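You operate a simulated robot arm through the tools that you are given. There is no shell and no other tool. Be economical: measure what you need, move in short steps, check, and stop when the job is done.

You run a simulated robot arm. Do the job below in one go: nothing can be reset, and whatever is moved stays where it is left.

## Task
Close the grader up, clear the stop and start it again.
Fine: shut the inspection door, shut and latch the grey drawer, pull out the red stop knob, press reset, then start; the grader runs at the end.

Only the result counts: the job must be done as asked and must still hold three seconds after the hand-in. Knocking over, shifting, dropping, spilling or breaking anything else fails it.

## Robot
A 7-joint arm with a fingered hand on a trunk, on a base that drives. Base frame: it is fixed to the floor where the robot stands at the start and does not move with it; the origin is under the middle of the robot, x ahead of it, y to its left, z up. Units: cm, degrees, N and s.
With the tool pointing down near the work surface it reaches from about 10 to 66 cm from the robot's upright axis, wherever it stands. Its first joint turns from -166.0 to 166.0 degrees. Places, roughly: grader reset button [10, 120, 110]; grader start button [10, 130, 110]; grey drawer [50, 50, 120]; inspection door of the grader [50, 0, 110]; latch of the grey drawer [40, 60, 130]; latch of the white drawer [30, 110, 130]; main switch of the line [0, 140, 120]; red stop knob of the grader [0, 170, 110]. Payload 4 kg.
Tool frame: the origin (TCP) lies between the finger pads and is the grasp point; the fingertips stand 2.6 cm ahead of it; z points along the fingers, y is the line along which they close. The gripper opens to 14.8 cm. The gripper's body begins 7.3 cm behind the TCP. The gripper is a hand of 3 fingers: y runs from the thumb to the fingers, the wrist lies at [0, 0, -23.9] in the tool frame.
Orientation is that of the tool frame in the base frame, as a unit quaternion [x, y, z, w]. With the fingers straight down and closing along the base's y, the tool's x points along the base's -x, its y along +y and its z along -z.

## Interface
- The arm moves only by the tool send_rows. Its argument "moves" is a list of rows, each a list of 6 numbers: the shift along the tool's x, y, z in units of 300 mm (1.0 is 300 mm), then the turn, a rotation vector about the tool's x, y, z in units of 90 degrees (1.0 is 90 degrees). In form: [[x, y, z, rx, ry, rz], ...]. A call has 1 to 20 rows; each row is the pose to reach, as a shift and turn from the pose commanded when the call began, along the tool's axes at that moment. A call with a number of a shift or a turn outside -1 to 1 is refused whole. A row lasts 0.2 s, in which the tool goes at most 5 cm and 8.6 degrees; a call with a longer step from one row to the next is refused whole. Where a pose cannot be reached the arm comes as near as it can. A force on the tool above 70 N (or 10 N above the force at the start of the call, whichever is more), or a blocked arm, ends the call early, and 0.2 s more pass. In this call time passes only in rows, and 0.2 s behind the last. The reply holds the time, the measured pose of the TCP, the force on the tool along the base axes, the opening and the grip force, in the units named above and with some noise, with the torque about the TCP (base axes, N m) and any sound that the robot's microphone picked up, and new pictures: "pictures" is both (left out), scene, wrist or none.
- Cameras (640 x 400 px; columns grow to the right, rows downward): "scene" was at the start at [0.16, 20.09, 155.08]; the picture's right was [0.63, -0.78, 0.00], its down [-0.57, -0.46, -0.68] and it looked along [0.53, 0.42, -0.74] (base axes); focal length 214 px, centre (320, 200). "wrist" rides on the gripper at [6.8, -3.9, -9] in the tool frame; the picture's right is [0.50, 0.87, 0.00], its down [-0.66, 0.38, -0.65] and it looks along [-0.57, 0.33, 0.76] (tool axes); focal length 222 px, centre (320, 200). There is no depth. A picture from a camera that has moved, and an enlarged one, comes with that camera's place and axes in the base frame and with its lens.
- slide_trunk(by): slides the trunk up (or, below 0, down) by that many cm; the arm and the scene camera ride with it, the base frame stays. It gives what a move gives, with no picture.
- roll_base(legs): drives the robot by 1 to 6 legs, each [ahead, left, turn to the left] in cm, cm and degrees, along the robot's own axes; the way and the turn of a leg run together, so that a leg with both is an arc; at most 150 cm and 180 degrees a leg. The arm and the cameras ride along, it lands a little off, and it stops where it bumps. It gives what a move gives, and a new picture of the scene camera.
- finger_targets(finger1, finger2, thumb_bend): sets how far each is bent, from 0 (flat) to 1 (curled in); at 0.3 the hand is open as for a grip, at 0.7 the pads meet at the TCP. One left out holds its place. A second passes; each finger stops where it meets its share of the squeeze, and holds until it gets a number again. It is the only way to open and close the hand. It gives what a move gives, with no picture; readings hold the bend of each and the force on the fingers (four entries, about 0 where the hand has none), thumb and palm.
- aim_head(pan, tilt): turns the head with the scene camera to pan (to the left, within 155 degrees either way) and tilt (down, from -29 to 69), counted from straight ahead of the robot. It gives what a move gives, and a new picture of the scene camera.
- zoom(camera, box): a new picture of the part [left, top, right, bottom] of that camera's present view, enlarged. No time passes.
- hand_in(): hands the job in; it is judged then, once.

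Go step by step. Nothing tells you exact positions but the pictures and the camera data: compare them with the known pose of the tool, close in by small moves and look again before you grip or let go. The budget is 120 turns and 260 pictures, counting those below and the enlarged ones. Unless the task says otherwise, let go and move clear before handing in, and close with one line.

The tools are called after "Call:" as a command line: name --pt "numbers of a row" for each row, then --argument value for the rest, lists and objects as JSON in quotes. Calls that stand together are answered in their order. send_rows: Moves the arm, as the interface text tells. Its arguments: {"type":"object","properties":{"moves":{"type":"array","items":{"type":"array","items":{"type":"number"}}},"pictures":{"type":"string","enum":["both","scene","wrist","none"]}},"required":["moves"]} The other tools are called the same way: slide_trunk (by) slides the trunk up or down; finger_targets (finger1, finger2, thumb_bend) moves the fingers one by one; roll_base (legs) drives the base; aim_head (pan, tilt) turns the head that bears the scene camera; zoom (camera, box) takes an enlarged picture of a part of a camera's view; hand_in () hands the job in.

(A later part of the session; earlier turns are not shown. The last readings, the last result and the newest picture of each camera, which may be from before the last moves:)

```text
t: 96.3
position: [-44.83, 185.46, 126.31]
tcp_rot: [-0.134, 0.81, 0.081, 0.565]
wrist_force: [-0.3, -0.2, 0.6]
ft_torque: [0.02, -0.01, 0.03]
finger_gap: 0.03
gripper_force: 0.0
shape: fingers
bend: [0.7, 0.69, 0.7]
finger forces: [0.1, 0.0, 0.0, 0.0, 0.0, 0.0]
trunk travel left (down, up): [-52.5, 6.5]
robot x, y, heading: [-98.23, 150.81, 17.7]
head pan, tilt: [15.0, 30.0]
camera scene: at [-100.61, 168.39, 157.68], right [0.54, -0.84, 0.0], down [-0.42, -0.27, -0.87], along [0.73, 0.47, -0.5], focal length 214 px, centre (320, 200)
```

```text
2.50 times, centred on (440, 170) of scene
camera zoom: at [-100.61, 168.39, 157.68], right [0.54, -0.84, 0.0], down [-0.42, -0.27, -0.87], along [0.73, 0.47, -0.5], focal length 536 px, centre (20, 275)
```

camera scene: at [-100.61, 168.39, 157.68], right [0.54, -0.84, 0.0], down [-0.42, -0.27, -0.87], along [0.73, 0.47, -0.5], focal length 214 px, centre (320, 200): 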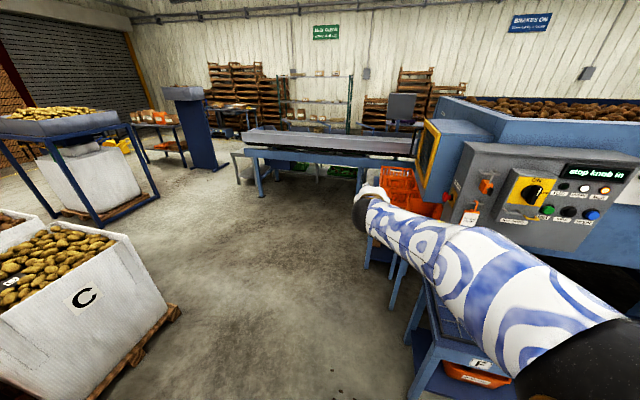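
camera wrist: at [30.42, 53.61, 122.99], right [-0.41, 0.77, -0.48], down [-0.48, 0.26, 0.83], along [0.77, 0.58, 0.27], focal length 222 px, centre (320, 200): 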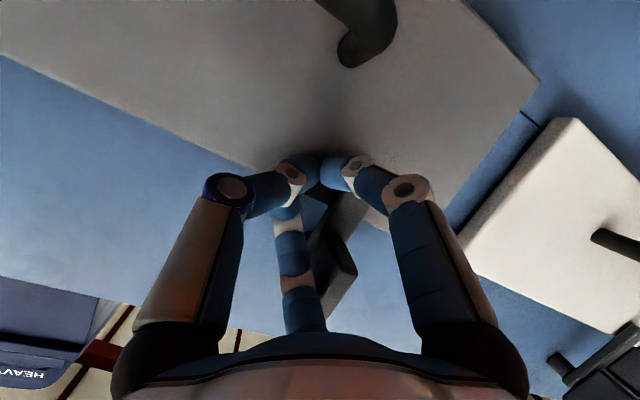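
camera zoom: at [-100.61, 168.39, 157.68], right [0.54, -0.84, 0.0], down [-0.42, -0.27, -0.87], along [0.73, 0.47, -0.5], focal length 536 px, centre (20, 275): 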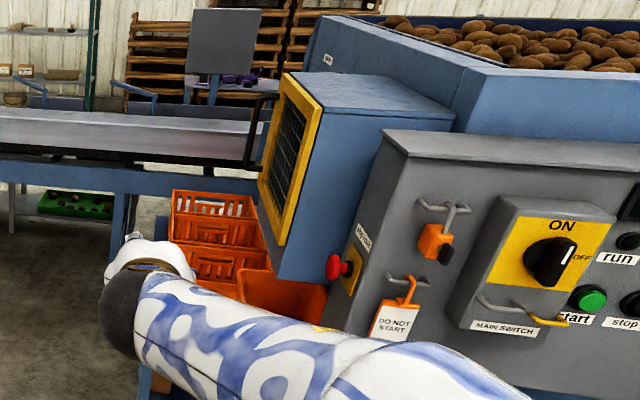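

The red mushroom knob is on the left side of the panel, at about (2.6, 166.2, 110), with its axis pointing left. I'll grip it from the front with the fingers above and below, then pull left. First I level the hand and roll it 90° here in free space.

Call:
send_rows --pt "0 -0.1 -0.02 0 -0.075 0" --pt "0 -0.2 -0.04 0 -0.15 0" --pt "0 -0.3 -0.06 0 -0.222 0" --pt "0 -0.4 -0.08 0 -0.222 0" --pictures "none"

Call:
send_rows --pt "0.05 0 0 0 0 0.09" --pt "0.1 0 0 0 0 0.18" --pt "0.15 0 0 0 0 0.27" --pt "0.2 0 0 0 0 0.36" --pt "0.25 0 0 0 0 0.45" --pt "0.3 0 0 0 0 0.54" --pt "0.35 0 0 0 0 0.63" --pt "0.4 0 0 0 0 0.72" --pt "0.45 0 0 0 0 0.81" --pt "0.5 0 0 0 0 0.9" --pt "0.52 0 0 0 0 0.95" --pt "0.54 0 0 0 0 1.0"

Call:
finger_targets --finger1 0.35 --finger2 0.35 --thumb_bend 0.35

```text
t: 97.3
position: [-43.22, 173.4, 127.34]
tcp_rot: [-0.118, 0.699, 0.103, 0.697]
wrist_force: [-0.3, 0.3, -0.5]
ft_torque: [-0.04, 0.0, 0.05]
finger_gap: 0.0
gripper_force: 0.2
shape: fingers
bend: [0.7, 0.69, 0.7]
finger forces: [0.0, 0.0, 0.1, 0.1, 0.0, 0.0]
trunk travel left (down, up): [-52.5, 6.5]
robot x, y, heading: [-97.89, 151.04, 17.5]
head pan, tilt: [15.0, 30.0]
```

```text
t: 99.9
position: [-43.61, 172.51, 115.25]
tcp_rot: [0.417, 0.586, 0.559, 0.413]
wrist_force: [0.5, -0.5, 0.5]
ft_torque: [-0.01, -0.03, 0.0]
finger_gap: 0.0
gripper_force: 0.1
shape: fingers
bend: [0.7, 0.69, 0.7]
finger forces: [0.1, 0.0, 0.0, 0.0, 0.0, 0.0]
out of reach, approached as far as the arm can: row 9, 10, 11, 12
trunk travel left (down, up): [-52.5, 6.5]
robot x, y, heading: [-97.84, 150.83, 17.5]
head pan, tilt: [15.0, 30.0]
camera scene: at [-100.58, 168.32, 157.69], right [0.54, -0.84, 0.0], down [-0.42, -0.27, -0.87], along [0.73, 0.47, -0.5], focal length 214 px, centre (320, 200)
camera wrist: at [-54.54, 176.02, 111.63], right [-0.13, 0.5, 0.86], down [-0.41, -0.81, 0.41], along [0.9, -0.29, 0.31], focal length 222 px, centre (320, 200)
```

scene: 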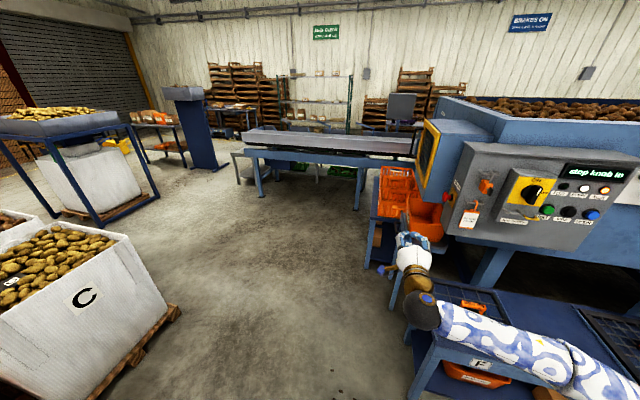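
wrist: 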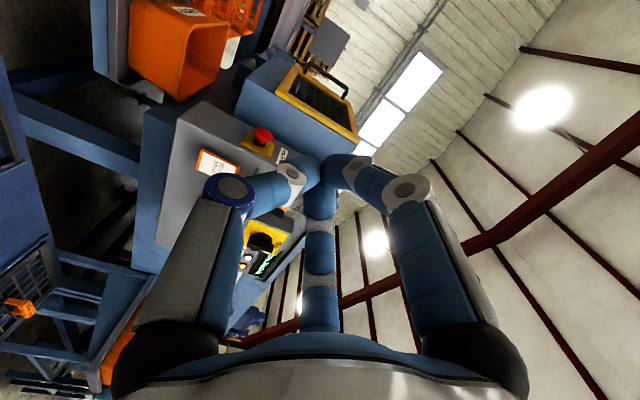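

```text
t: 100.9
position: [-43.75, 172.56, 115.2]
tcp_rot: [0.416, 0.587, 0.558, 0.414]
wrist_force: [-0.4, -0.7, -0.3]
ft_torque: [0.01, 0.04, -0.03]
finger_gap: 11.1
gripper_force: 0.0
shape: fingers
bend: [0.35, 0.35, 0.35]
finger forces: [0.0, 0.0, 0.0, 0.1, 0.0, 0.0]
trunk travel left (down, up): [-52.5, 6.5]
robot x, y, heading: [-97.96, 150.84, 17.5]
head pan, tilt: [15.0, 30.0]
```

The posture is fine. A diagonal approach from front-left keeps me clear of the bench: turn right 41°, slide left, lower the trunk so the hand is at knob height.

Call:
slide_trunk --by -5.2

Call:
roll_base --legs '[[0, 0, -41], [0, 50, 0], [13, 0, 0]]'

Call:
aim_head --pan -5 --tilt 35

```text
t: 101.8
position: [-43.8, 172.68, 109.91]
tcp_rot: [0.416, 0.586, 0.558, 0.414]
wrist_force: [0.1, 0.5, 0.0]
ft_torque: [-0.02, 0.0, -0.01]
finger_gap: 11.07
gripper_force: 0.1
shape: fingers
bend: [0.35, 0.35, 0.35]
finger forces: [0.0, 0.1, 0.0, 0.0, 0.1, 0.1]
trunk travel left (down, up): [-47.3, 11.7]
robot x, y, heading: [-97.72, 151.22, 17.5]
head pan, tilt: [15.0, 30.0]
```

```text
t: 107.5
position: [-10.57, 171.58, 110.11]
tcp_rot: [0.598, 0.4, 0.374, 0.585]
wrist_force: [0.3, 0.7, -0.6]
ft_torque: [0.05, 0.02, -0.02]
finger_gap: 11.11
gripper_force: 0.0
shape: fingers
bend: [0.35, 0.35, 0.35]
finger forces: [0.0, 0.0, 0.1, 0.0, 0.0, 0.1]
trunk travel left (down, up): [-47.3, 11.7]
robot x, y, heading: [-65.38, 191.29, -24.0]
head pan, tilt: [15.0, 30.0]
camera scene: at [-55.85, 206.17, 152.48], right [-0.16, -0.99, 0.0], down [-0.49, 0.08, -0.87], along [0.85, -0.14, -0.5], focal length 214 px, centre (320, 200)
```

scene: 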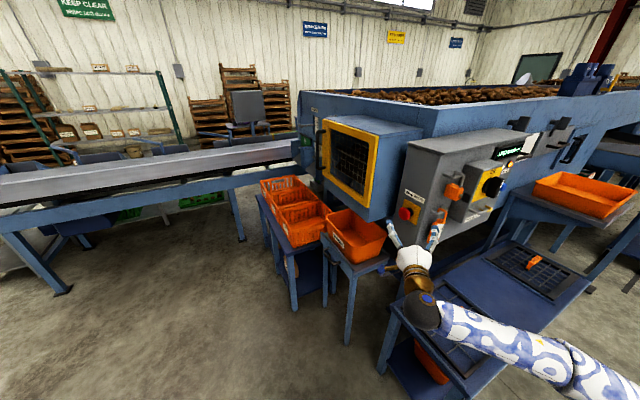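

```text
t: 108.4
position: [-10.51, 171.53, 109.97]
tcp_rot: [0.598, 0.4, 0.374, 0.585]
wrist_force: [0.1, 0.0, -0.7]
ft_torque: [0.01, -0.02, -0.02]
finger_gap: 11.08
gripper_force: 0.0
shape: fingers
bend: [0.35, 0.35, 0.35]
finger forces: [0.0, 0.0, 0.0, 0.0, 0.0, 0.0]
trunk travel left (down, up): [-47.3, 11.7]
robot x, y, heading: [-65.29, 191.42, -24.2]
head pan, tilt: [-5.0, 35.0]
camera scene: at [-57.09, 203.32, 151.71], right [-0.49, -0.87, 0.0], down [-0.5, 0.28, -0.82], along [0.72, -0.4, -0.57], focal length 214 px, centre (320, 200)
```

scene: 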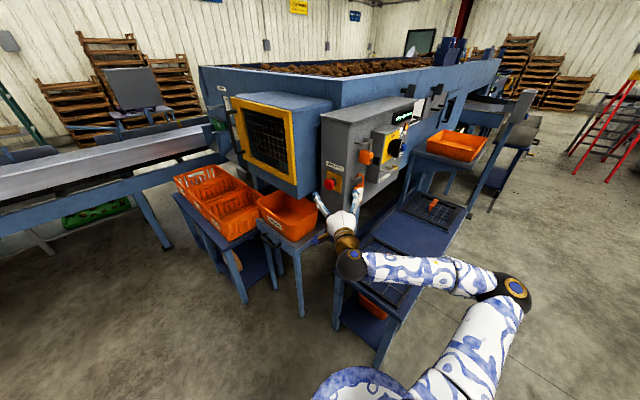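

Call:
zoom --camera "scene" --box '[260, 120, 420, 260]'

Call:
zoom --camera "wrist" --box '[0, 0, 640, 400]'

```text
2.86 times, centred on (340, 190) of scene
camera zoom: at [-57.09, 203.32, 151.71], right [-0.49, -0.87, 0.0], down [-0.5, 0.28, -0.82], along [0.72, -0.4, -0.57], focal length 613 px, centre (263, 229)
```

zoom: 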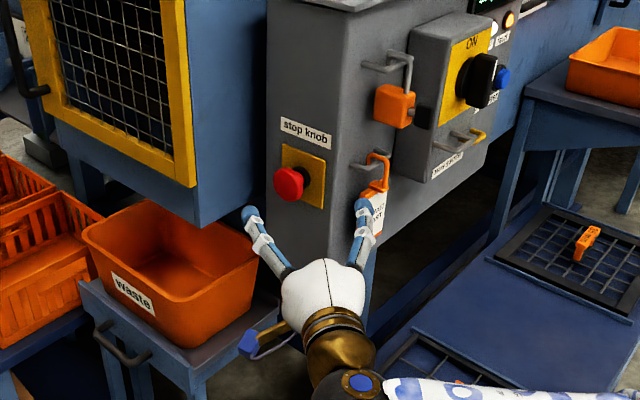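

```text
1.00 times, centred on (320, 200) of wrist (not enlarged: the box is as wide or as high as the picture)
camera zoom: at [-16.36, 181.21, 106.4], right [0.23, 0.46, 0.86], down [-0.85, -0.34, 0.41], along [0.48, -0.82, 0.31], focal length 222 px, centre (320, 200)
```

zoom: 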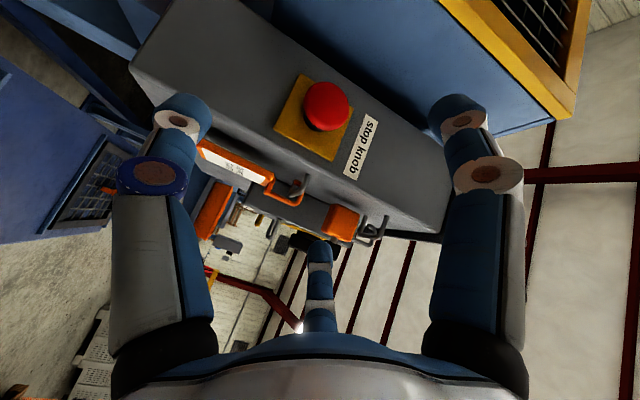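

The hand is lined up with the knob, about 15 cm short. I'll drive ahead 10 cm and check the wrist view.

Call:
roll_base --legs '[[10, 0, 0]]'

Call:
zoom --camera "wrist" --box '[0, 0, 640, 400]'

Call:
zoom --camera "scene" --box '[260, 120, 420, 260]'

```text
t: 109.5
position: [-1.43, 167.53, 110.05]
tcp_rot: [0.598, 0.4, 0.374, 0.585]
wrist_force: [-0.4, 0.0, 0.3]
ft_torque: [0.01, 0.01, 0.02]
finger_gap: 11.07
gripper_force: 0.0
shape: fingers
bend: [0.35, 0.35, 0.35]
finger forces: [0.0, 0.2, 0.0, 0.0, 0.0, 0.0]
trunk travel left (down, up): [-47.3, 11.7]
robot x, y, heading: [-56.32, 187.41, -23.8]
head pan, tilt: [-5.0, 35.0]
camera scene: at [-48.05, 199.28, 151.71], right [-0.49, -0.87, 0.0], down [-0.5, 0.28, -0.82], along [0.72, -0.4, -0.57], focal length 214 px, centre (320, 200)
```

scene: 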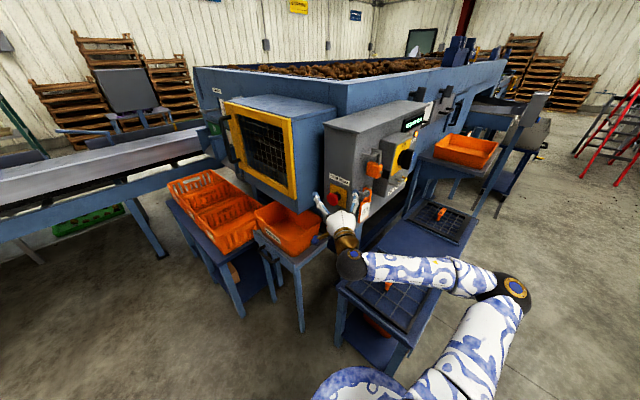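

```text
1.00 times, centred on (320, 200) of wrist (not enlarged: the box is as wide or as high as the picture)
camera zoom: at [-7.28, 177.21, 106.41], right [0.23, 0.46, 0.86], down [-0.85, -0.34, 0.41], along [0.48, -0.82, 0.31], focal length 222 px, centre (320, 200)
```

zoom: 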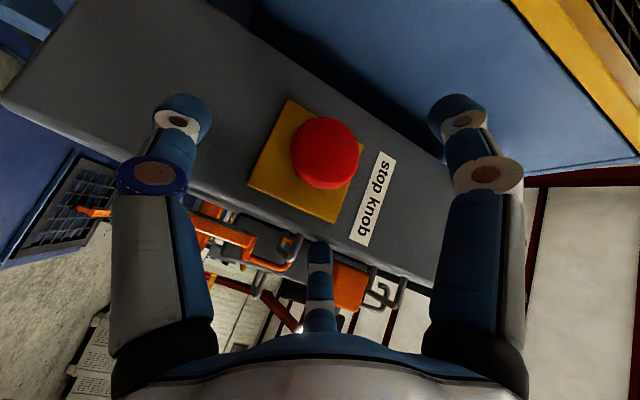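

```text
2.86 times, centred on (340, 190) of scene
camera zoom: at [-48.05, 199.28, 151.71], right [-0.49, -0.87, 0.0], down [-0.5, 0.28, -0.82], along [0.72, -0.4, -0.57], focal length 613 px, centre (263, 229)
```

zoom: 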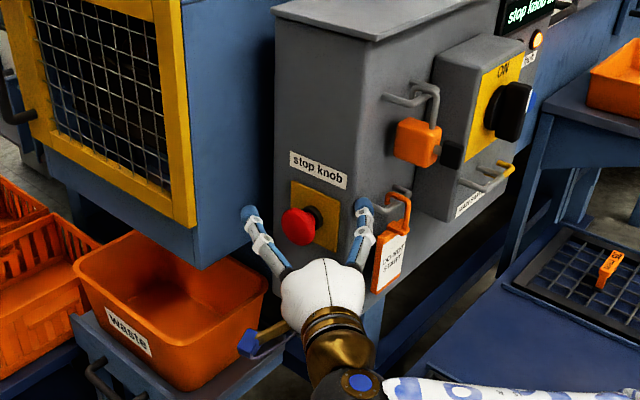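

The three-finger layout would put one finger into the panel from this angle, so I'll go round further left and approach almost straight along the knob's axis.

Call:
roll_base --legs '[[-15, 0, 0], [0, 0, -29.7], [-4.4, 38.3, 0]]'

Call:
zoom --camera "wrist" --box '[0, 0, 640, 400]'

```text
t: 114.4
position: [-4.08, 175.25, 110.06]
tcp_rot: [0.68, 0.236, 0.214, 0.661]
wrist_force: [-0.5, 0.8, 0.7]
ft_torque: [-0.02, 0.02, -0.01]
finger_gap: 11.09
gripper_force: 0.1
shape: fingers
bend: [0.35, 0.35, 0.35]
finger forces: [0.1, 0.1, 0.1, 0.1, 0.1, 0.0]
trunk travel left (down, up): [-47.3, 11.7]
robot x, y, heading: [-41.82, 219.22, -53.2]
head pan, tilt: [-5.0, 35.0]
camera scene: at [-29.02, 225.82, 151.71], right [-0.85, -0.52, 0.0], down [-0.3, 0.49, -0.82], along [0.43, -0.7, -0.57], focal length 214 px, centre (320, 200)
```

scene: 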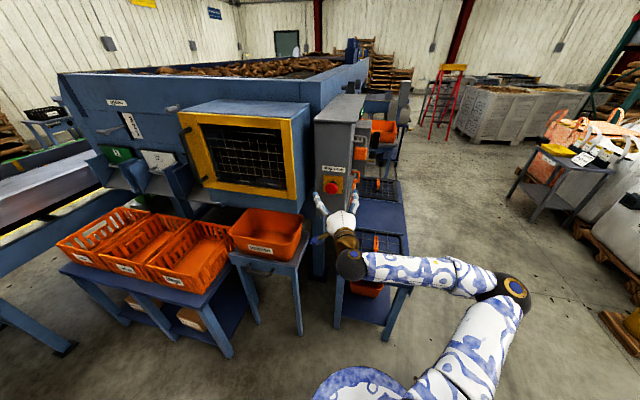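

```text
1.00 times, centred on (320, 200) of wrist (not enlarged: the box is as wide or as high as the picture)
camera zoom: at [-4.32, 186.55, 106.41], right [0.43, 0.29, 0.86], down [-0.9, 0.12, 0.41], along [0.02, -0.95, 0.31], focal length 222 px, centre (320, 200)
```

zoom: 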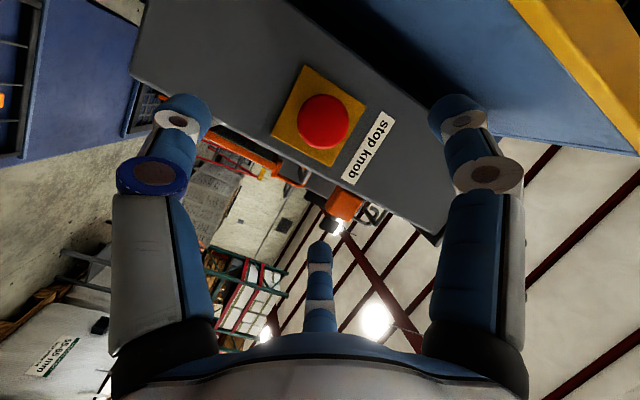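

Aligned within a few millimetres; 12 cm to go. I drive ahead 9 cm, then finish with the arm.

Call:
roll_base --legs '[[9, 0, 0]]'

Call:
zoom --camera "wrist" --box '[0, 0, 640, 400]'

Call:
zoom --camera "scene" --box '[260, 120, 420, 260]'

```text
t: 115.5
position: [1.36, 167.9, 110.07]
tcp_rot: [0.68, 0.235, 0.213, 0.661]
wrist_force: [0.2, 0.2, -0.8]
ft_torque: [-0.03, 0.01, -0.01]
finger_gap: 11.1
gripper_force: 0.0
shape: fingers
bend: [0.35, 0.35, 0.35]
finger forces: [0.0, 0.0, 0.0, 0.0, 0.0, 0.0]
trunk travel left (down, up): [-47.3, 11.7]
robot x, y, heading: [-36.55, 212.05, -53.5]
head pan, tilt: [-5.0, 35.0]
camera scene: at [-23.57, 218.45, 151.7], right [-0.85, -0.52, 0.0], down [-0.3, 0.49, -0.82], along [0.43, -0.7, -0.57], focal length 214 px, centre (320, 200)
```

scene: 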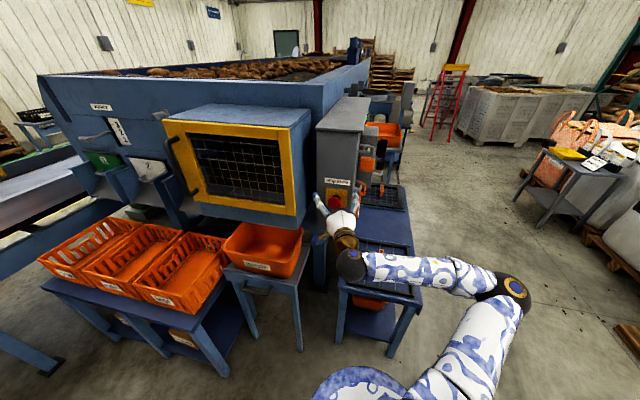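

```text
1.00 times, centred on (320, 200) of wrist (not enlarged: the box is as wide or as high as the picture)
camera zoom: at [1.08, 179.15, 106.4], right [0.43, 0.29, 0.86], down [-0.9, 0.12, 0.41], along [0.01, -0.95, 0.31], focal length 222 px, centre (320, 200)
```

zoom: 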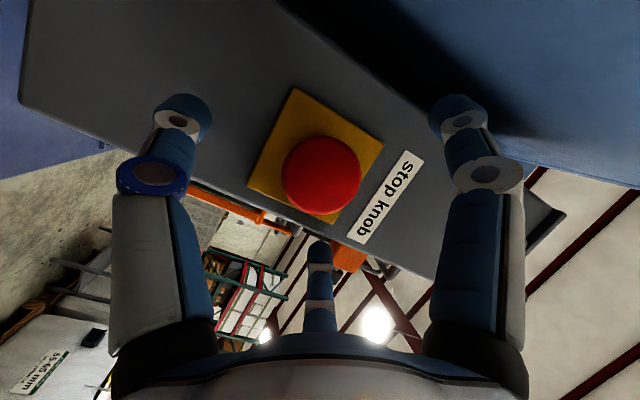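

```text
2.86 times, centred on (340, 190) of scene
camera zoom: at [-23.57, 218.45, 151.7], right [-0.85, -0.52, 0.0], down [-0.3, 0.49, -0.82], along [0.43, -0.7, -0.57], focal length 613 px, centre (263, 229)
```

zoom: 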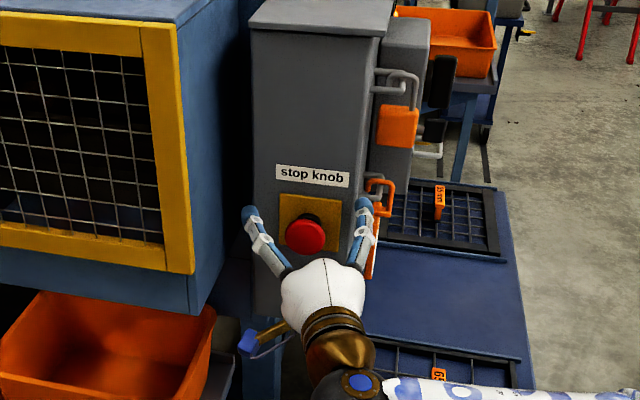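

Call:
finger_targets --finger1 0.46 --finger2 0.46 --thumb_bend 0.46

Call:
send_rows --pt "-0.006 0.005 0.045 0 0 0" --pt "-0.012 0.01 0.085 0 0 0" --pictures "wrist"

Call:
zoom --camera "scene" --box '[280, 160, 400, 250]'

```text
t: 116.5
position: [1.35, 167.92, 110.09]
tcp_rot: [0.679, 0.236, 0.213, 0.661]
wrist_force: [-0.4, -0.2, -0.6]
ft_torque: [0.03, 0.04, 0.02]
finger_gap: 7.6
gripper_force: 0.0
shape: fingers
bend: [0.46, 0.46, 0.46]
finger forces: [0.1, 0.0, 0.0, 0.1, 0.0, 0.1]
trunk travel left (down, up): [-47.3, 11.7]
robot x, y, heading: [-36.53, 212.2, -53.3]
head pan, tilt: [-5.0, 35.0]
```

```text
t: 117.1
position: [2.49, 166.19, 110.51]
tcp_rot: [0.679, 0.236, 0.214, 0.662]
wrist_force: [-14.7, 28.1, 2.6]
ft_torque: [0.16, 0.02, -0.34]
finger_gap: 7.64
gripper_force: 15.7
shape: fingers
bend: [0.46, 0.76, 0.46]
finger forces: [0.1, 24.1, 0.0, 0.0, 7.4, 0.0]
trunk travel left (down, up): [-47.3, 11.7]
robot x, y, heading: [-37.06, 212.03, -53.4]
head pan, tilt: [-5.0, 35.0]
camera wrist: at [2.16, 177.45, 106.83], right [0.43, 0.29, 0.86], down [-0.9, 0.12, 0.41], along [0.02, -0.95, 0.31], focal length 222 px, centre (320, 200)
```

wrist: 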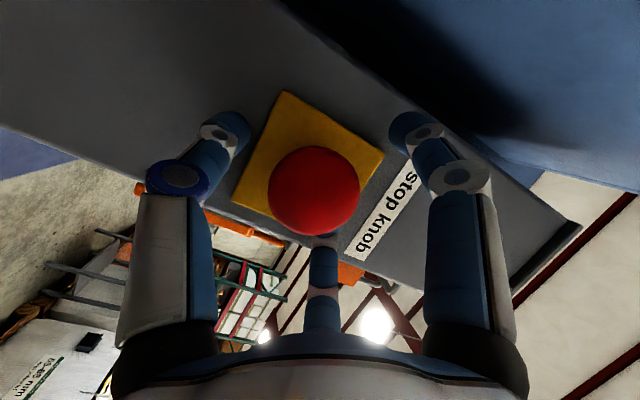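

```text
4.44 times, centred on (340, 205) of scene
camera zoom: at [-23.89, 219.06, 151.71], right [-0.85, -0.52, 0.0], down [-0.3, 0.49, -0.82], along [0.43, -0.7, -0.57], focal length 953 px, centre (231, 178)
```

zoom: 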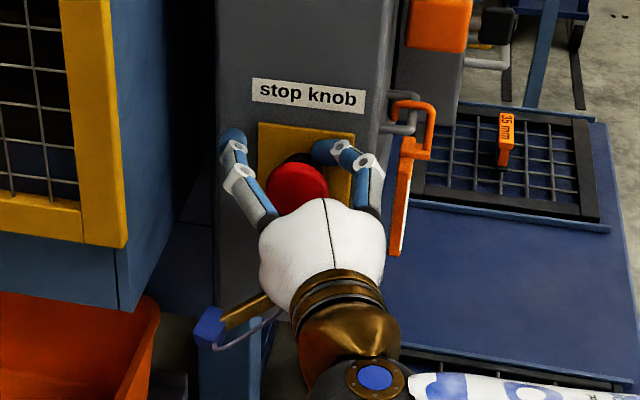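

The fingers surround the knob head (finger 2 already hooks behind it). Closing.

Call:
finger_targets --finger1 0.72 --finger2 0.72 --thumb_bend 0.72

Call:
zoom --camera "wrist" --box '[120, 50, 520, 300]'

```text
t: 118.1
position: [2.51, 166.15, 110.47]
tcp_rot: [0.678, 0.235, 0.214, 0.663]
wrist_force: [-15.9, 38.9, -3.1]
ft_torque: [2.24, 0.89, -0.21]
finger_gap: 4.75
gripper_force: 32.4
shape: fingers
bend: [0.63, 0.63, 0.52]
finger forces: [9.2, 18.5, 0.1, 0.1, 37.7, 0.0]
trunk travel left (down, up): [-47.3, 11.7]
robot x, y, heading: [-36.8, 211.98, -53.6]
head pan, tilt: [-5.0, 35.0]
```

```text
1.60 times, centred on (320, 175) of wrist
camera zoom: at [2.17, 177.42, 106.8], right [0.43, 0.29, 0.85], down [-0.9, 0.12, 0.41], along [0.02, -0.95, 0.31], focal length 355 px, centre (320, 240)
```

zoom: 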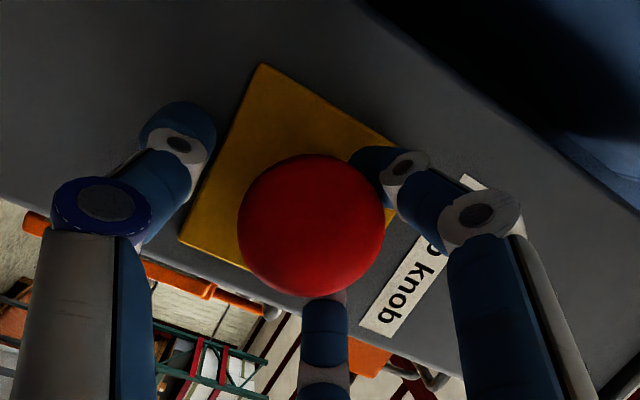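

The thumb tip presses the panel, so I'm a bit too deep. I'll open slightly, back off 1 cm, and close again.

Call:
finger_targets --finger1 0.48 --finger2 0.48 --thumb_bend 0.46

Call:
send_rows --pt "0 0 -0.02 0 0 0" --pt "0 0 -0.04 0 0 0" --pictures "none"

Call:
finger_targets --finger1 0.72 --finger2 0.72 --thumb_bend 0.72

Call:
zoom --camera "wrist" --box '[120, 50, 520, 300]'

```text
t: 119.1
position: [2.48, 166.15, 110.51]
tcp_rot: [0.678, 0.235, 0.214, 0.663]
wrist_force: [-13.4, 35.9, 4.4]
ft_torque: [1.56, 0.66, 0.06]
finger_gap: 7.19
gripper_force: 20.5
shape: fingers
bend: [0.48, 0.76, 0.45]
finger forces: [0.0, 7.8, 0.0, 0.0, 31.9, 0.1]
trunk travel left (down, up): [-47.3, 11.7]
robot x, y, heading: [-36.67, 212.39, -53.5]
head pan, tilt: [-5.0, 35.0]
```

```text
t: 119.7
position: [1.7, 166.49, 110.27]
tcp_rot: [0.68, 0.234, 0.211, 0.662]
wrist_force: [-0.3, 7.9, -1.4]
ft_torque: [-0.04, 0.04, -0.08]
finger_gap: 7.17
gripper_force: 4.4
shape: fingers
bend: [0.48, 0.54, 0.46]
finger forces: [0.0, 8.0, 0.0, 0.1, 0.0, 0.0]
trunk travel left (down, up): [-47.3, 11.7]
robot x, y, heading: [-37.13, 212.1, -53.2]
head pan, tilt: [-5.0, 35.0]
```

```text
t: 120.7
position: [1.84, 166.51, 110.19]
tcp_rot: [0.681, 0.234, 0.213, 0.661]
wrist_force: [-4.3, -4.7, -9.8]
ft_torque: [-0.17, 0.13, -0.13]
finger_gap: 3.29
gripper_force: 18.5
shape: fingers
bend: [0.59, 0.65, 0.63]
finger forces: [8.1, 7.4, 0.1, 0.1, 21.4, 0.1]
trunk travel left (down, up): [-47.3, 11.7]
robot x, y, heading: [-37.03, 211.78, -53.5]
head pan, tilt: [-5.0, 35.0]
```

```text
1.60 times, centred on (320, 175) of wrist
camera zoom: at [1.49, 177.73, 106.57], right [0.43, 0.28, 0.86], down [-0.9, 0.12, 0.41], along [0.01, -0.95, 0.31], focal length 355 px, centre (320, 240)
```

zoom: 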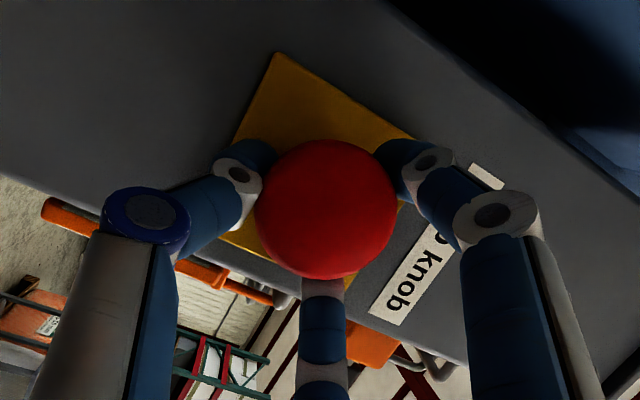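

Now the head is held evenly by all three. Pulling straight out along the knob's axis.

Call:
send_rows --pt "0.012 0 -0.031 0 0 0" --pt "0.023 0 -0.062 0 0 0" --pt "0.035 0 -0.094 0 0 0" --pt "0.047 0 -0.125 0 0 0"

Call:
zoom --camera "wrist" --box '[120, 50, 520, 300]'

```text
t: 121.7
position: [0.84, 170.32, 110.13]
tcp_rot: [0.681, 0.236, 0.214, 0.66]
wrist_force: [-0.6, -15.1, -12.3]
ft_torque: [0.03, -0.04, -0.17]
finger_gap: 2.74
gripper_force: 16.9
shape: fingers
bend: [0.64, 0.57, 0.6]
finger forces: [4.3, 12.3, 0.1, 0.0, 17.5, 0.1]
trunk travel left (down, up): [-47.3, 11.7]
robot x, y, heading: [-36.81, 212.14, -53.4]
head pan, tilt: [-5.0, 35.0]
camera scene: at [-23.51, 218.17, 151.7], right [-0.85, -0.52, 0.0], down [-0.3, 0.49, -0.82], along [0.43, -0.7, -0.58], focal length 214 px, centre (320, 200)
camera wrist: at [0.56, 181.6, 106.58], right [0.43, 0.29, 0.86], down [-0.9, 0.12, 0.42], along [0.02, -0.95, 0.31], focal length 222 px, centre (320, 200)
```

scene: 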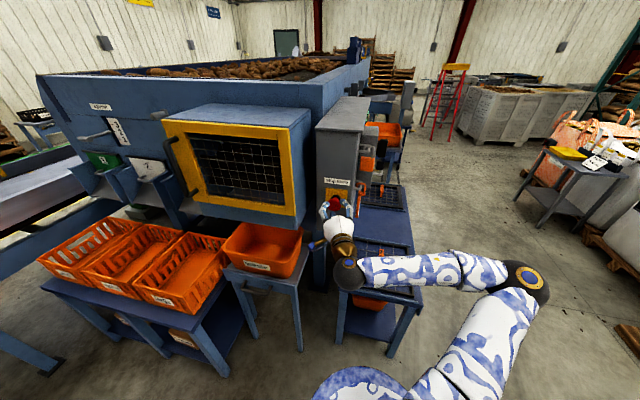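
wrist: 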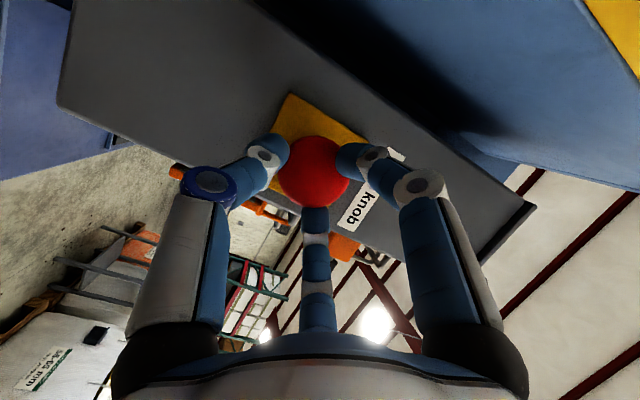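

```text
1.60 times, centred on (320, 175) of wrist
camera zoom: at [0.56, 181.6, 106.58], right [0.43, 0.29, 0.86], down [-0.9, 0.12, 0.42], along [0.02, -0.95, 0.31], focal length 355 px, centre (320, 240)
```

zoom: 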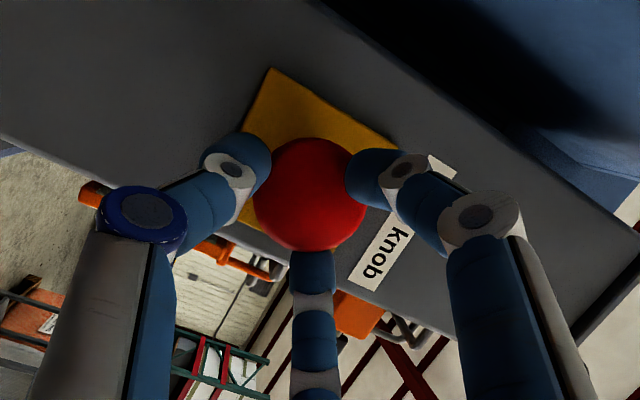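

The hand moved out about 4 cm with the head still at the tips. I'll release, back off, and check the knob and the display.

Call:
finger_targets --finger1 0.4 --finger2 0.4 --thumb_bend 0.4

Call:
roll_base --legs '[[-22, 0, 0]]'

Call:
zoom --camera "scene" --box '[280, 120, 400, 230]'

```text
t: 122.7
position: [0.76, 170.41, 110.37]
tcp_rot: [0.679, 0.236, 0.213, 0.661]
wrist_force: [0.0, 0.9, -0.4]
ft_torque: [-0.02, -0.01, 0.01]
finger_gap: 9.47
gripper_force: 0.1
shape: fingers
bend: [0.4, 0.4, 0.4]
finger forces: [0.0, 0.0, 0.0, 0.0, 0.1, 0.0]
trunk travel left (down, up): [-47.3, 11.7]
robot x, y, heading: [-36.79, 212.4, -53.5]
head pan, tilt: [-5.0, 35.0]
```

```text
t: 124.3
position: [-12.12, 187.54, 110.37]
tcp_rot: [0.68, 0.234, 0.213, 0.662]
wrist_force: [-0.1, -0.1, 0.4]
ft_torque: [-0.02, -0.02, 0.0]
finger_gap: 9.43
gripper_force: 0.0
shape: fingers
bend: [0.4, 0.4, 0.4]
finger forces: [0.1, 0.1, 0.0, 0.0, 0.1, 0.1]
trunk travel left (down, up): [-47.3, 11.7]
robot x, y, heading: [-49.35, 229.37, -53.6]
head pan, tilt: [-5.0, 35.0]
camera scene: at [-36.28, 235.66, 151.71], right [-0.85, -0.52, 0.0], down [-0.3, 0.49, -0.82], along [0.43, -0.7, -0.57], focal length 214 px, centre (320, 200)
```

scene: 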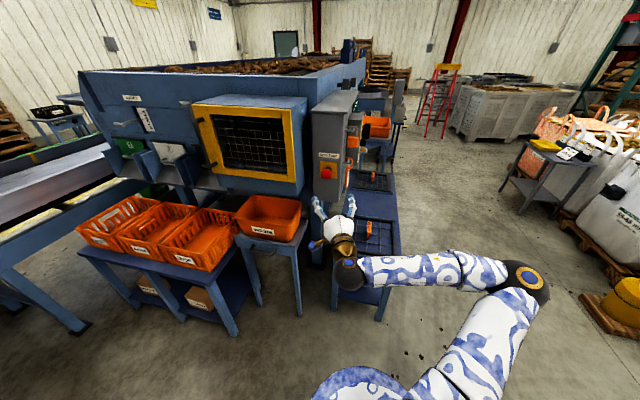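

```text
3.64 times, centred on (340, 175) of scene
camera zoom: at [-36.28, 235.66, 151.71], right [-0.85, -0.52, 0.0], down [-0.3, 0.49, -0.82], along [0.43, -0.7, -0.57], focal length 780 px, centre (247, 291)
```

zoom: 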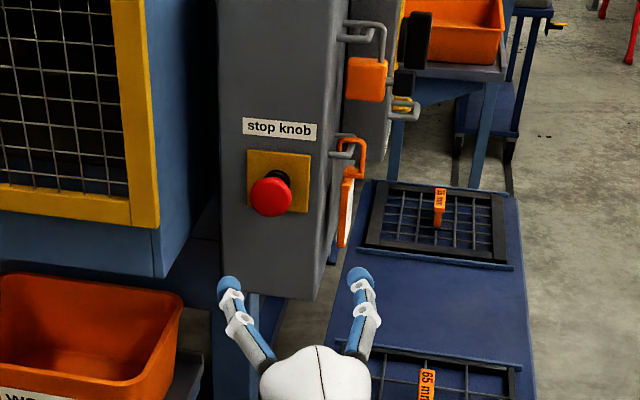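

The knob stands further out now. I'll drive around to the front of the panel to read the display and press the buttons.

Call:
finger_targets --finger1 0.7 --finger2 0.7 --thumb_bend 0.7

Call:
roll_base --legs '[[0, -92, 0], [0, 0, 70.1], [0, -95, 0], [34, 0, 0]]'

Call:
aim_head --pan 5 --tilt 25

Call:
zoom --camera "scene" --box '[220, 110, 420, 235]'

```text
t: 125.3
position: [-11.93, 187.6, 110.27]
tcp_rot: [0.68, 0.234, 0.211, 0.662]
wrist_force: [-0.4, 0.2, 0.2]
ft_torque: [0.05, 0.01, -0.01]
finger_gap: 0.0
gripper_force: 0.0
shape: fingers
bend: [0.69, 0.69, 0.7]
finger forces: [0.0, 0.0, 0.1, 0.0, 0.1, 0.0]
trunk travel left (down, up): [-47.3, 11.7]
robot x, y, heading: [-49.45, 229.28, -53.7]
head pan, tilt: [-5.0, 35.0]
```

```text
t: 139.6
position: [-10.72, 114.11, 110.3]
tcp_rot: [0.418, 0.585, 0.556, 0.416]
wrist_force: [-0.7, -0.9, -0.6]
ft_torque: [0.02, 0.0, 0.0]
finger_gap: 0.03
gripper_force: 0.0
shape: fingers
bend: [0.69, 0.69, 0.7]
finger forces: [0.0, 0.0, 0.0, 0.1, 0.0, 0.0]
trunk travel left (down, up): [-47.3, 11.7]
robot x, y, heading: [-62.5, 92.21, 17.2]
head pan, tilt: [-5.0, 35.0]
camera scene: at [-64.16, 107.03, 151.71], right [0.21, -0.98, 0.0], down [-0.56, -0.12, -0.82], along [0.8, 0.17, -0.57], focal length 214 px, centre (320, 200)
```

scene: 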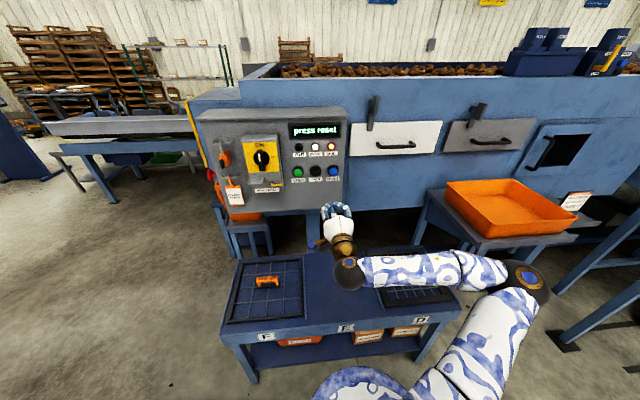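

```text
t: 140.3
position: [-10.84, 114.1, 110.42]
tcp_rot: [0.419, 0.585, 0.556, 0.416]
wrist_force: [0.2, -0.4, 0.2]
ft_torque: [0.04, -0.02, 0.02]
finger_gap: 0.02
gripper_force: 0.1
shape: fingers
bend: [0.69, 0.69, 0.7]
finger forces: [0.0, 0.1, 0.0, 0.1, 0.1, 0.0]
trunk travel left (down, up): [-47.3, 11.7]
robot x, y, heading: [-62.63, 92.39, 17.3]
head pan, tilt: [5.0, 25.0]
camera scene: at [-64.25, 108.64, 153.28], right [0.38, -0.93, 0.0], down [-0.39, -0.16, -0.91], along [0.84, 0.34, -0.42], focal length 214 px, centre (320, 200)
```

scene: 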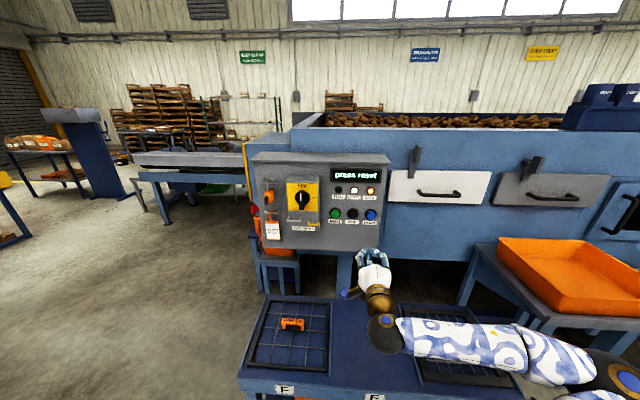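

```text
3.20 times, centred on (320, 172) of scene
camera zoom: at [-64.25, 108.64, 153.28], right [0.38, -0.93, 0.0], down [-0.39, -0.16, -0.91], along [0.84, 0.34, -0.42], focal length 686 px, centre (320, 288)
```

zoom: 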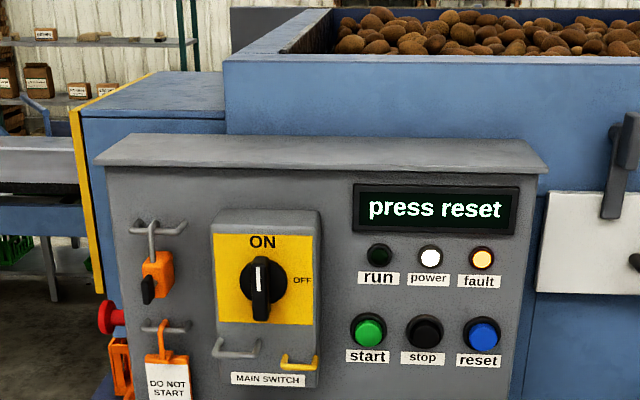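

The display says "press reset". The reset button is at about (11.3, 118.3, 112.5) and start at (7.1, 131.5, 112.6). I'll line the closed fingertips up with reset.

Call:
send_rows --pt "-0.03 0.03 0.08 0 0 0" --pt "-0.06 0.06 0.2 0 0 0" --pt "-0.089 0.09 0.32 0 0 0" --pt "-0.089 0.097 0.42 0 0 0" --pt "-0.089 0.097 0.5 0 0 0"

Call:
zoom --camera "scene" --box '[300, 150, 420, 250]'

```text
t: 141.5
position: [4.53, 116.27, 112.94]
tcp_rot: [0.419, 0.586, 0.556, 0.416]
wrist_force: [0.2, -0.2, 0.6]
ft_torque: [0.02, -0.01, 0.05]
finger_gap: 0.0
gripper_force: 0.1
shape: fingers
bend: [0.69, 0.69, 0.7]
finger forces: [0.1, 0.0, 0.0, 0.0, 0.0, 0.0]
trunk travel left (down, up): [-47.3, 11.7]
robot x, y, heading: [-62.83, 92.4, 17.2]
head pan, tilt: [5.0, 25.0]
camera scene: at [-64.23, 108.66, 153.28], right [0.38, -0.93, 0.0], down [-0.39, -0.16, -0.91], along [0.84, 0.34, -0.42], focal length 214 px, centre (320, 200)
camera wrist: at [-6.36, 119.79, 109.27], right [-0.13, 0.5, 0.86], down [-0.41, -0.81, 0.41], along [0.9, -0.3, 0.31], focal length 222 px, centre (320, 200)
```

scene: 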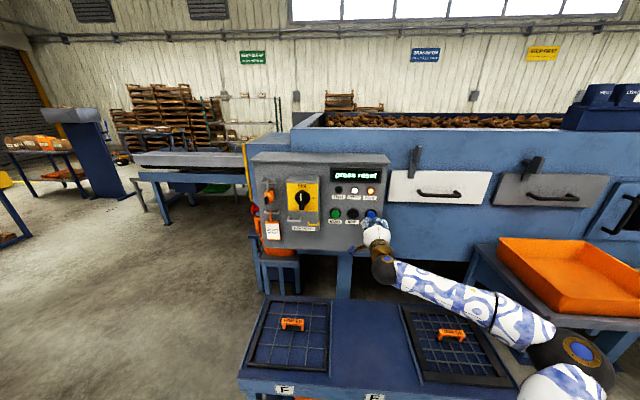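
wrist: 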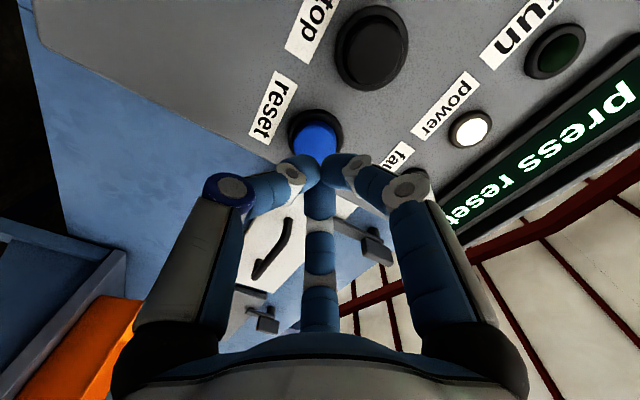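

```text
4.00 times, centred on (360, 200) of scene
camera zoom: at [-64.23, 108.66, 153.28], right [0.38, -0.93, 0.0], down [-0.39, -0.16, -0.91], along [0.84, 0.34, -0.42], focal length 858 px, centre (160, 200)
```

zoom: 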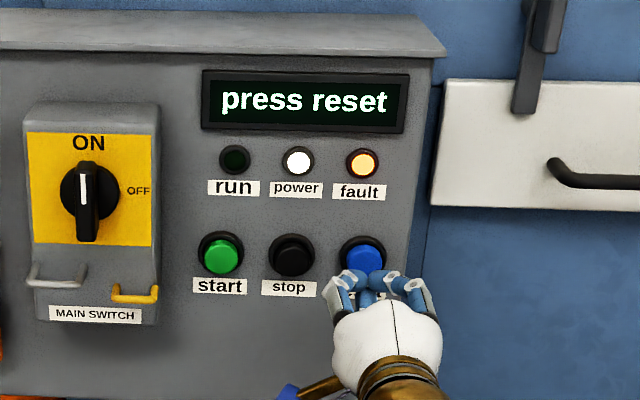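

Aligned within a few millimetres. Pressing reset.

Call:
send_rows --pt "0 -0.005 0.06 0 0 0" --pt "0 -0.01 0.11 0 0 0" --pt "0 -0.01 0.135 0 0 0" --pt "0 -0.01 0.155 0 0 0" --pt "0 -0.01 0.17 0 0 0"

Call:
zoom --camera "scene" --box '[300, 150, 420, 250]'

```text
t: 142.7
position: [8.75, 117.65, 112.55]
tcp_rot: [0.417, 0.584, 0.558, 0.416]
wrist_force: [-37.2, -12.9, -5.7]
ft_torque: [-0.14, 0.28, -0.02]
finger_gap: 0.0
gripper_force: 21.8
shape: fingers
bend: [0.71, 0.71, 0.7]
finger forces: [10.1, 10.5, 0.0, 0.1, 22.9, 0.1]
trunk travel left (down, up): [-47.3, 11.7]
robot x, y, heading: [-62.92, 92.06, 17.6]
head pan, tilt: [5.0, 25.0]
heard: click
camera scene: at [-64.86, 108.43, 153.29], right [0.38, -0.93, 0.0], down [-0.39, -0.16, -0.91], along [0.84, 0.34, -0.42], focal length 214 px, centre (320, 200)
camera wrist: at [-2.08, 121.16, 108.87], right [-0.13, 0.5, 0.86], down [-0.41, -0.81, 0.41], along [0.9, -0.3, 0.31], focal length 222 px, centre (320, 200)
```

scene: 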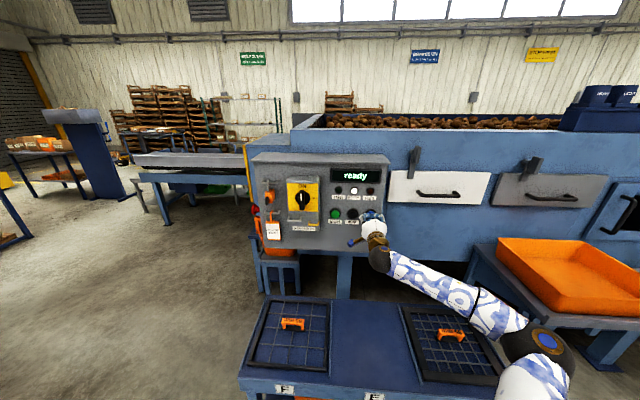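
wrist: 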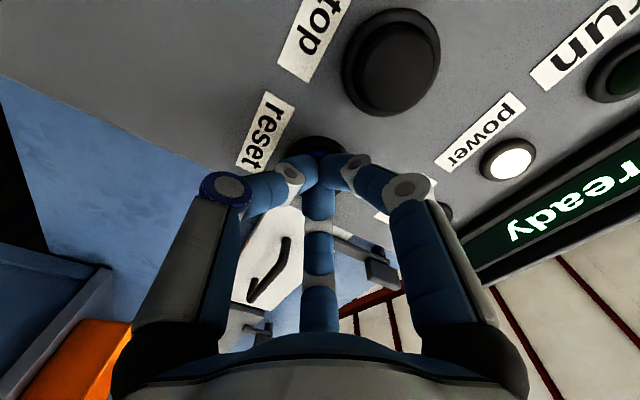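

```text
4.00 times, centred on (360, 200) of scene
camera zoom: at [-64.86, 108.43, 153.29], right [0.38, -0.93, 0.0], down [-0.39, -0.16, -0.91], along [0.84, 0.34, -0.42], focal length 858 px, centre (160, 200)
```

zoom: 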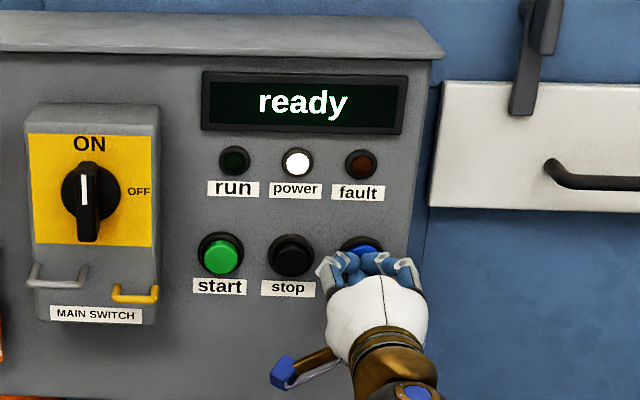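

Display: "ready". Now back off, move left 13 cm and line up with the green start button (slightly right of its centre, away from the switch box).

Call:
send_rows --pt "0 0 -0.08 0 0 0" --pt "0 0 -0.18 0 0 0" --pt "0.1 0 -0.2 0 0 0" --pt "0.22 0 -0.2 0 0 0" --pt "0.33 0 -0.2 0 0 0" --pt "0.435 0.005 -0.2 0 0 0"

Call:
zoom --camera "scene" --box '[280, 150, 400, 250]'

```text
t: 144.1
position: [-0.48, 128.6, 112.29]
tcp_rot: [0.418, 0.585, 0.556, 0.417]
wrist_force: [0.4, 0.4, 0.1]
ft_torque: [-0.04, 0.01, 0.04]
finger_gap: 0.01
gripper_force: 0.0
shape: fingers
bend: [0.7, 0.7, 0.7]
finger forces: [0.1, 0.1, 0.0, 0.0, 0.1, 0.0]
trunk travel left (down, up): [-47.3, 11.7]
robot x, y, heading: [-62.9, 92.9, 17.4]
head pan, tilt: [5.0, 25.0]
camera scene: at [-64.25, 108.67, 153.28], right [0.38, -0.93, 0.0], down [-0.39, -0.16, -0.91], along [0.84, 0.34, -0.42], focal length 214 px, centre (320, 200)
camera wrist: at [-11.26, 132.09, 108.78], right [-0.13, 0.5, 0.86], down [-0.41, -0.81, 0.41], along [0.9, -0.3, 0.31], focal length 222 px, centre (320, 200)
```

scene: 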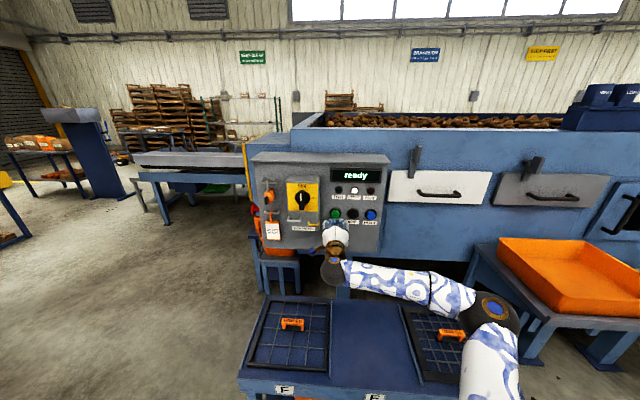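
wrist: 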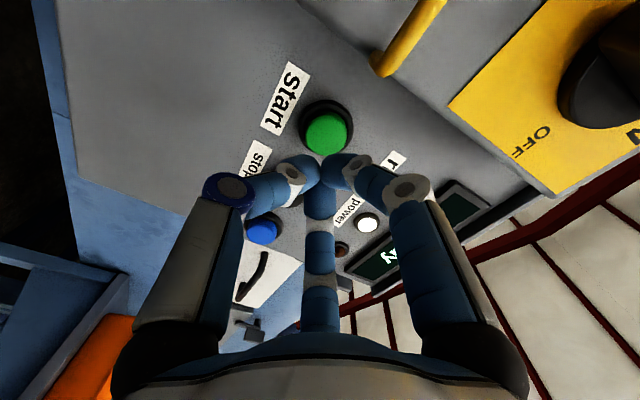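

```text
4.00 times, centred on (340, 200) of scene
camera zoom: at [-64.25, 108.67, 153.28], right [0.38, -0.93, 0.0], down [-0.39, -0.16, -0.91], along [0.84, 0.34, -0.42], focal length 858 px, centre (240, 200)
```

zoom: 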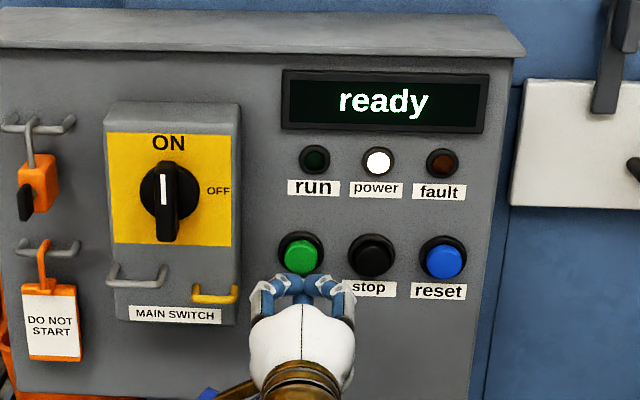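

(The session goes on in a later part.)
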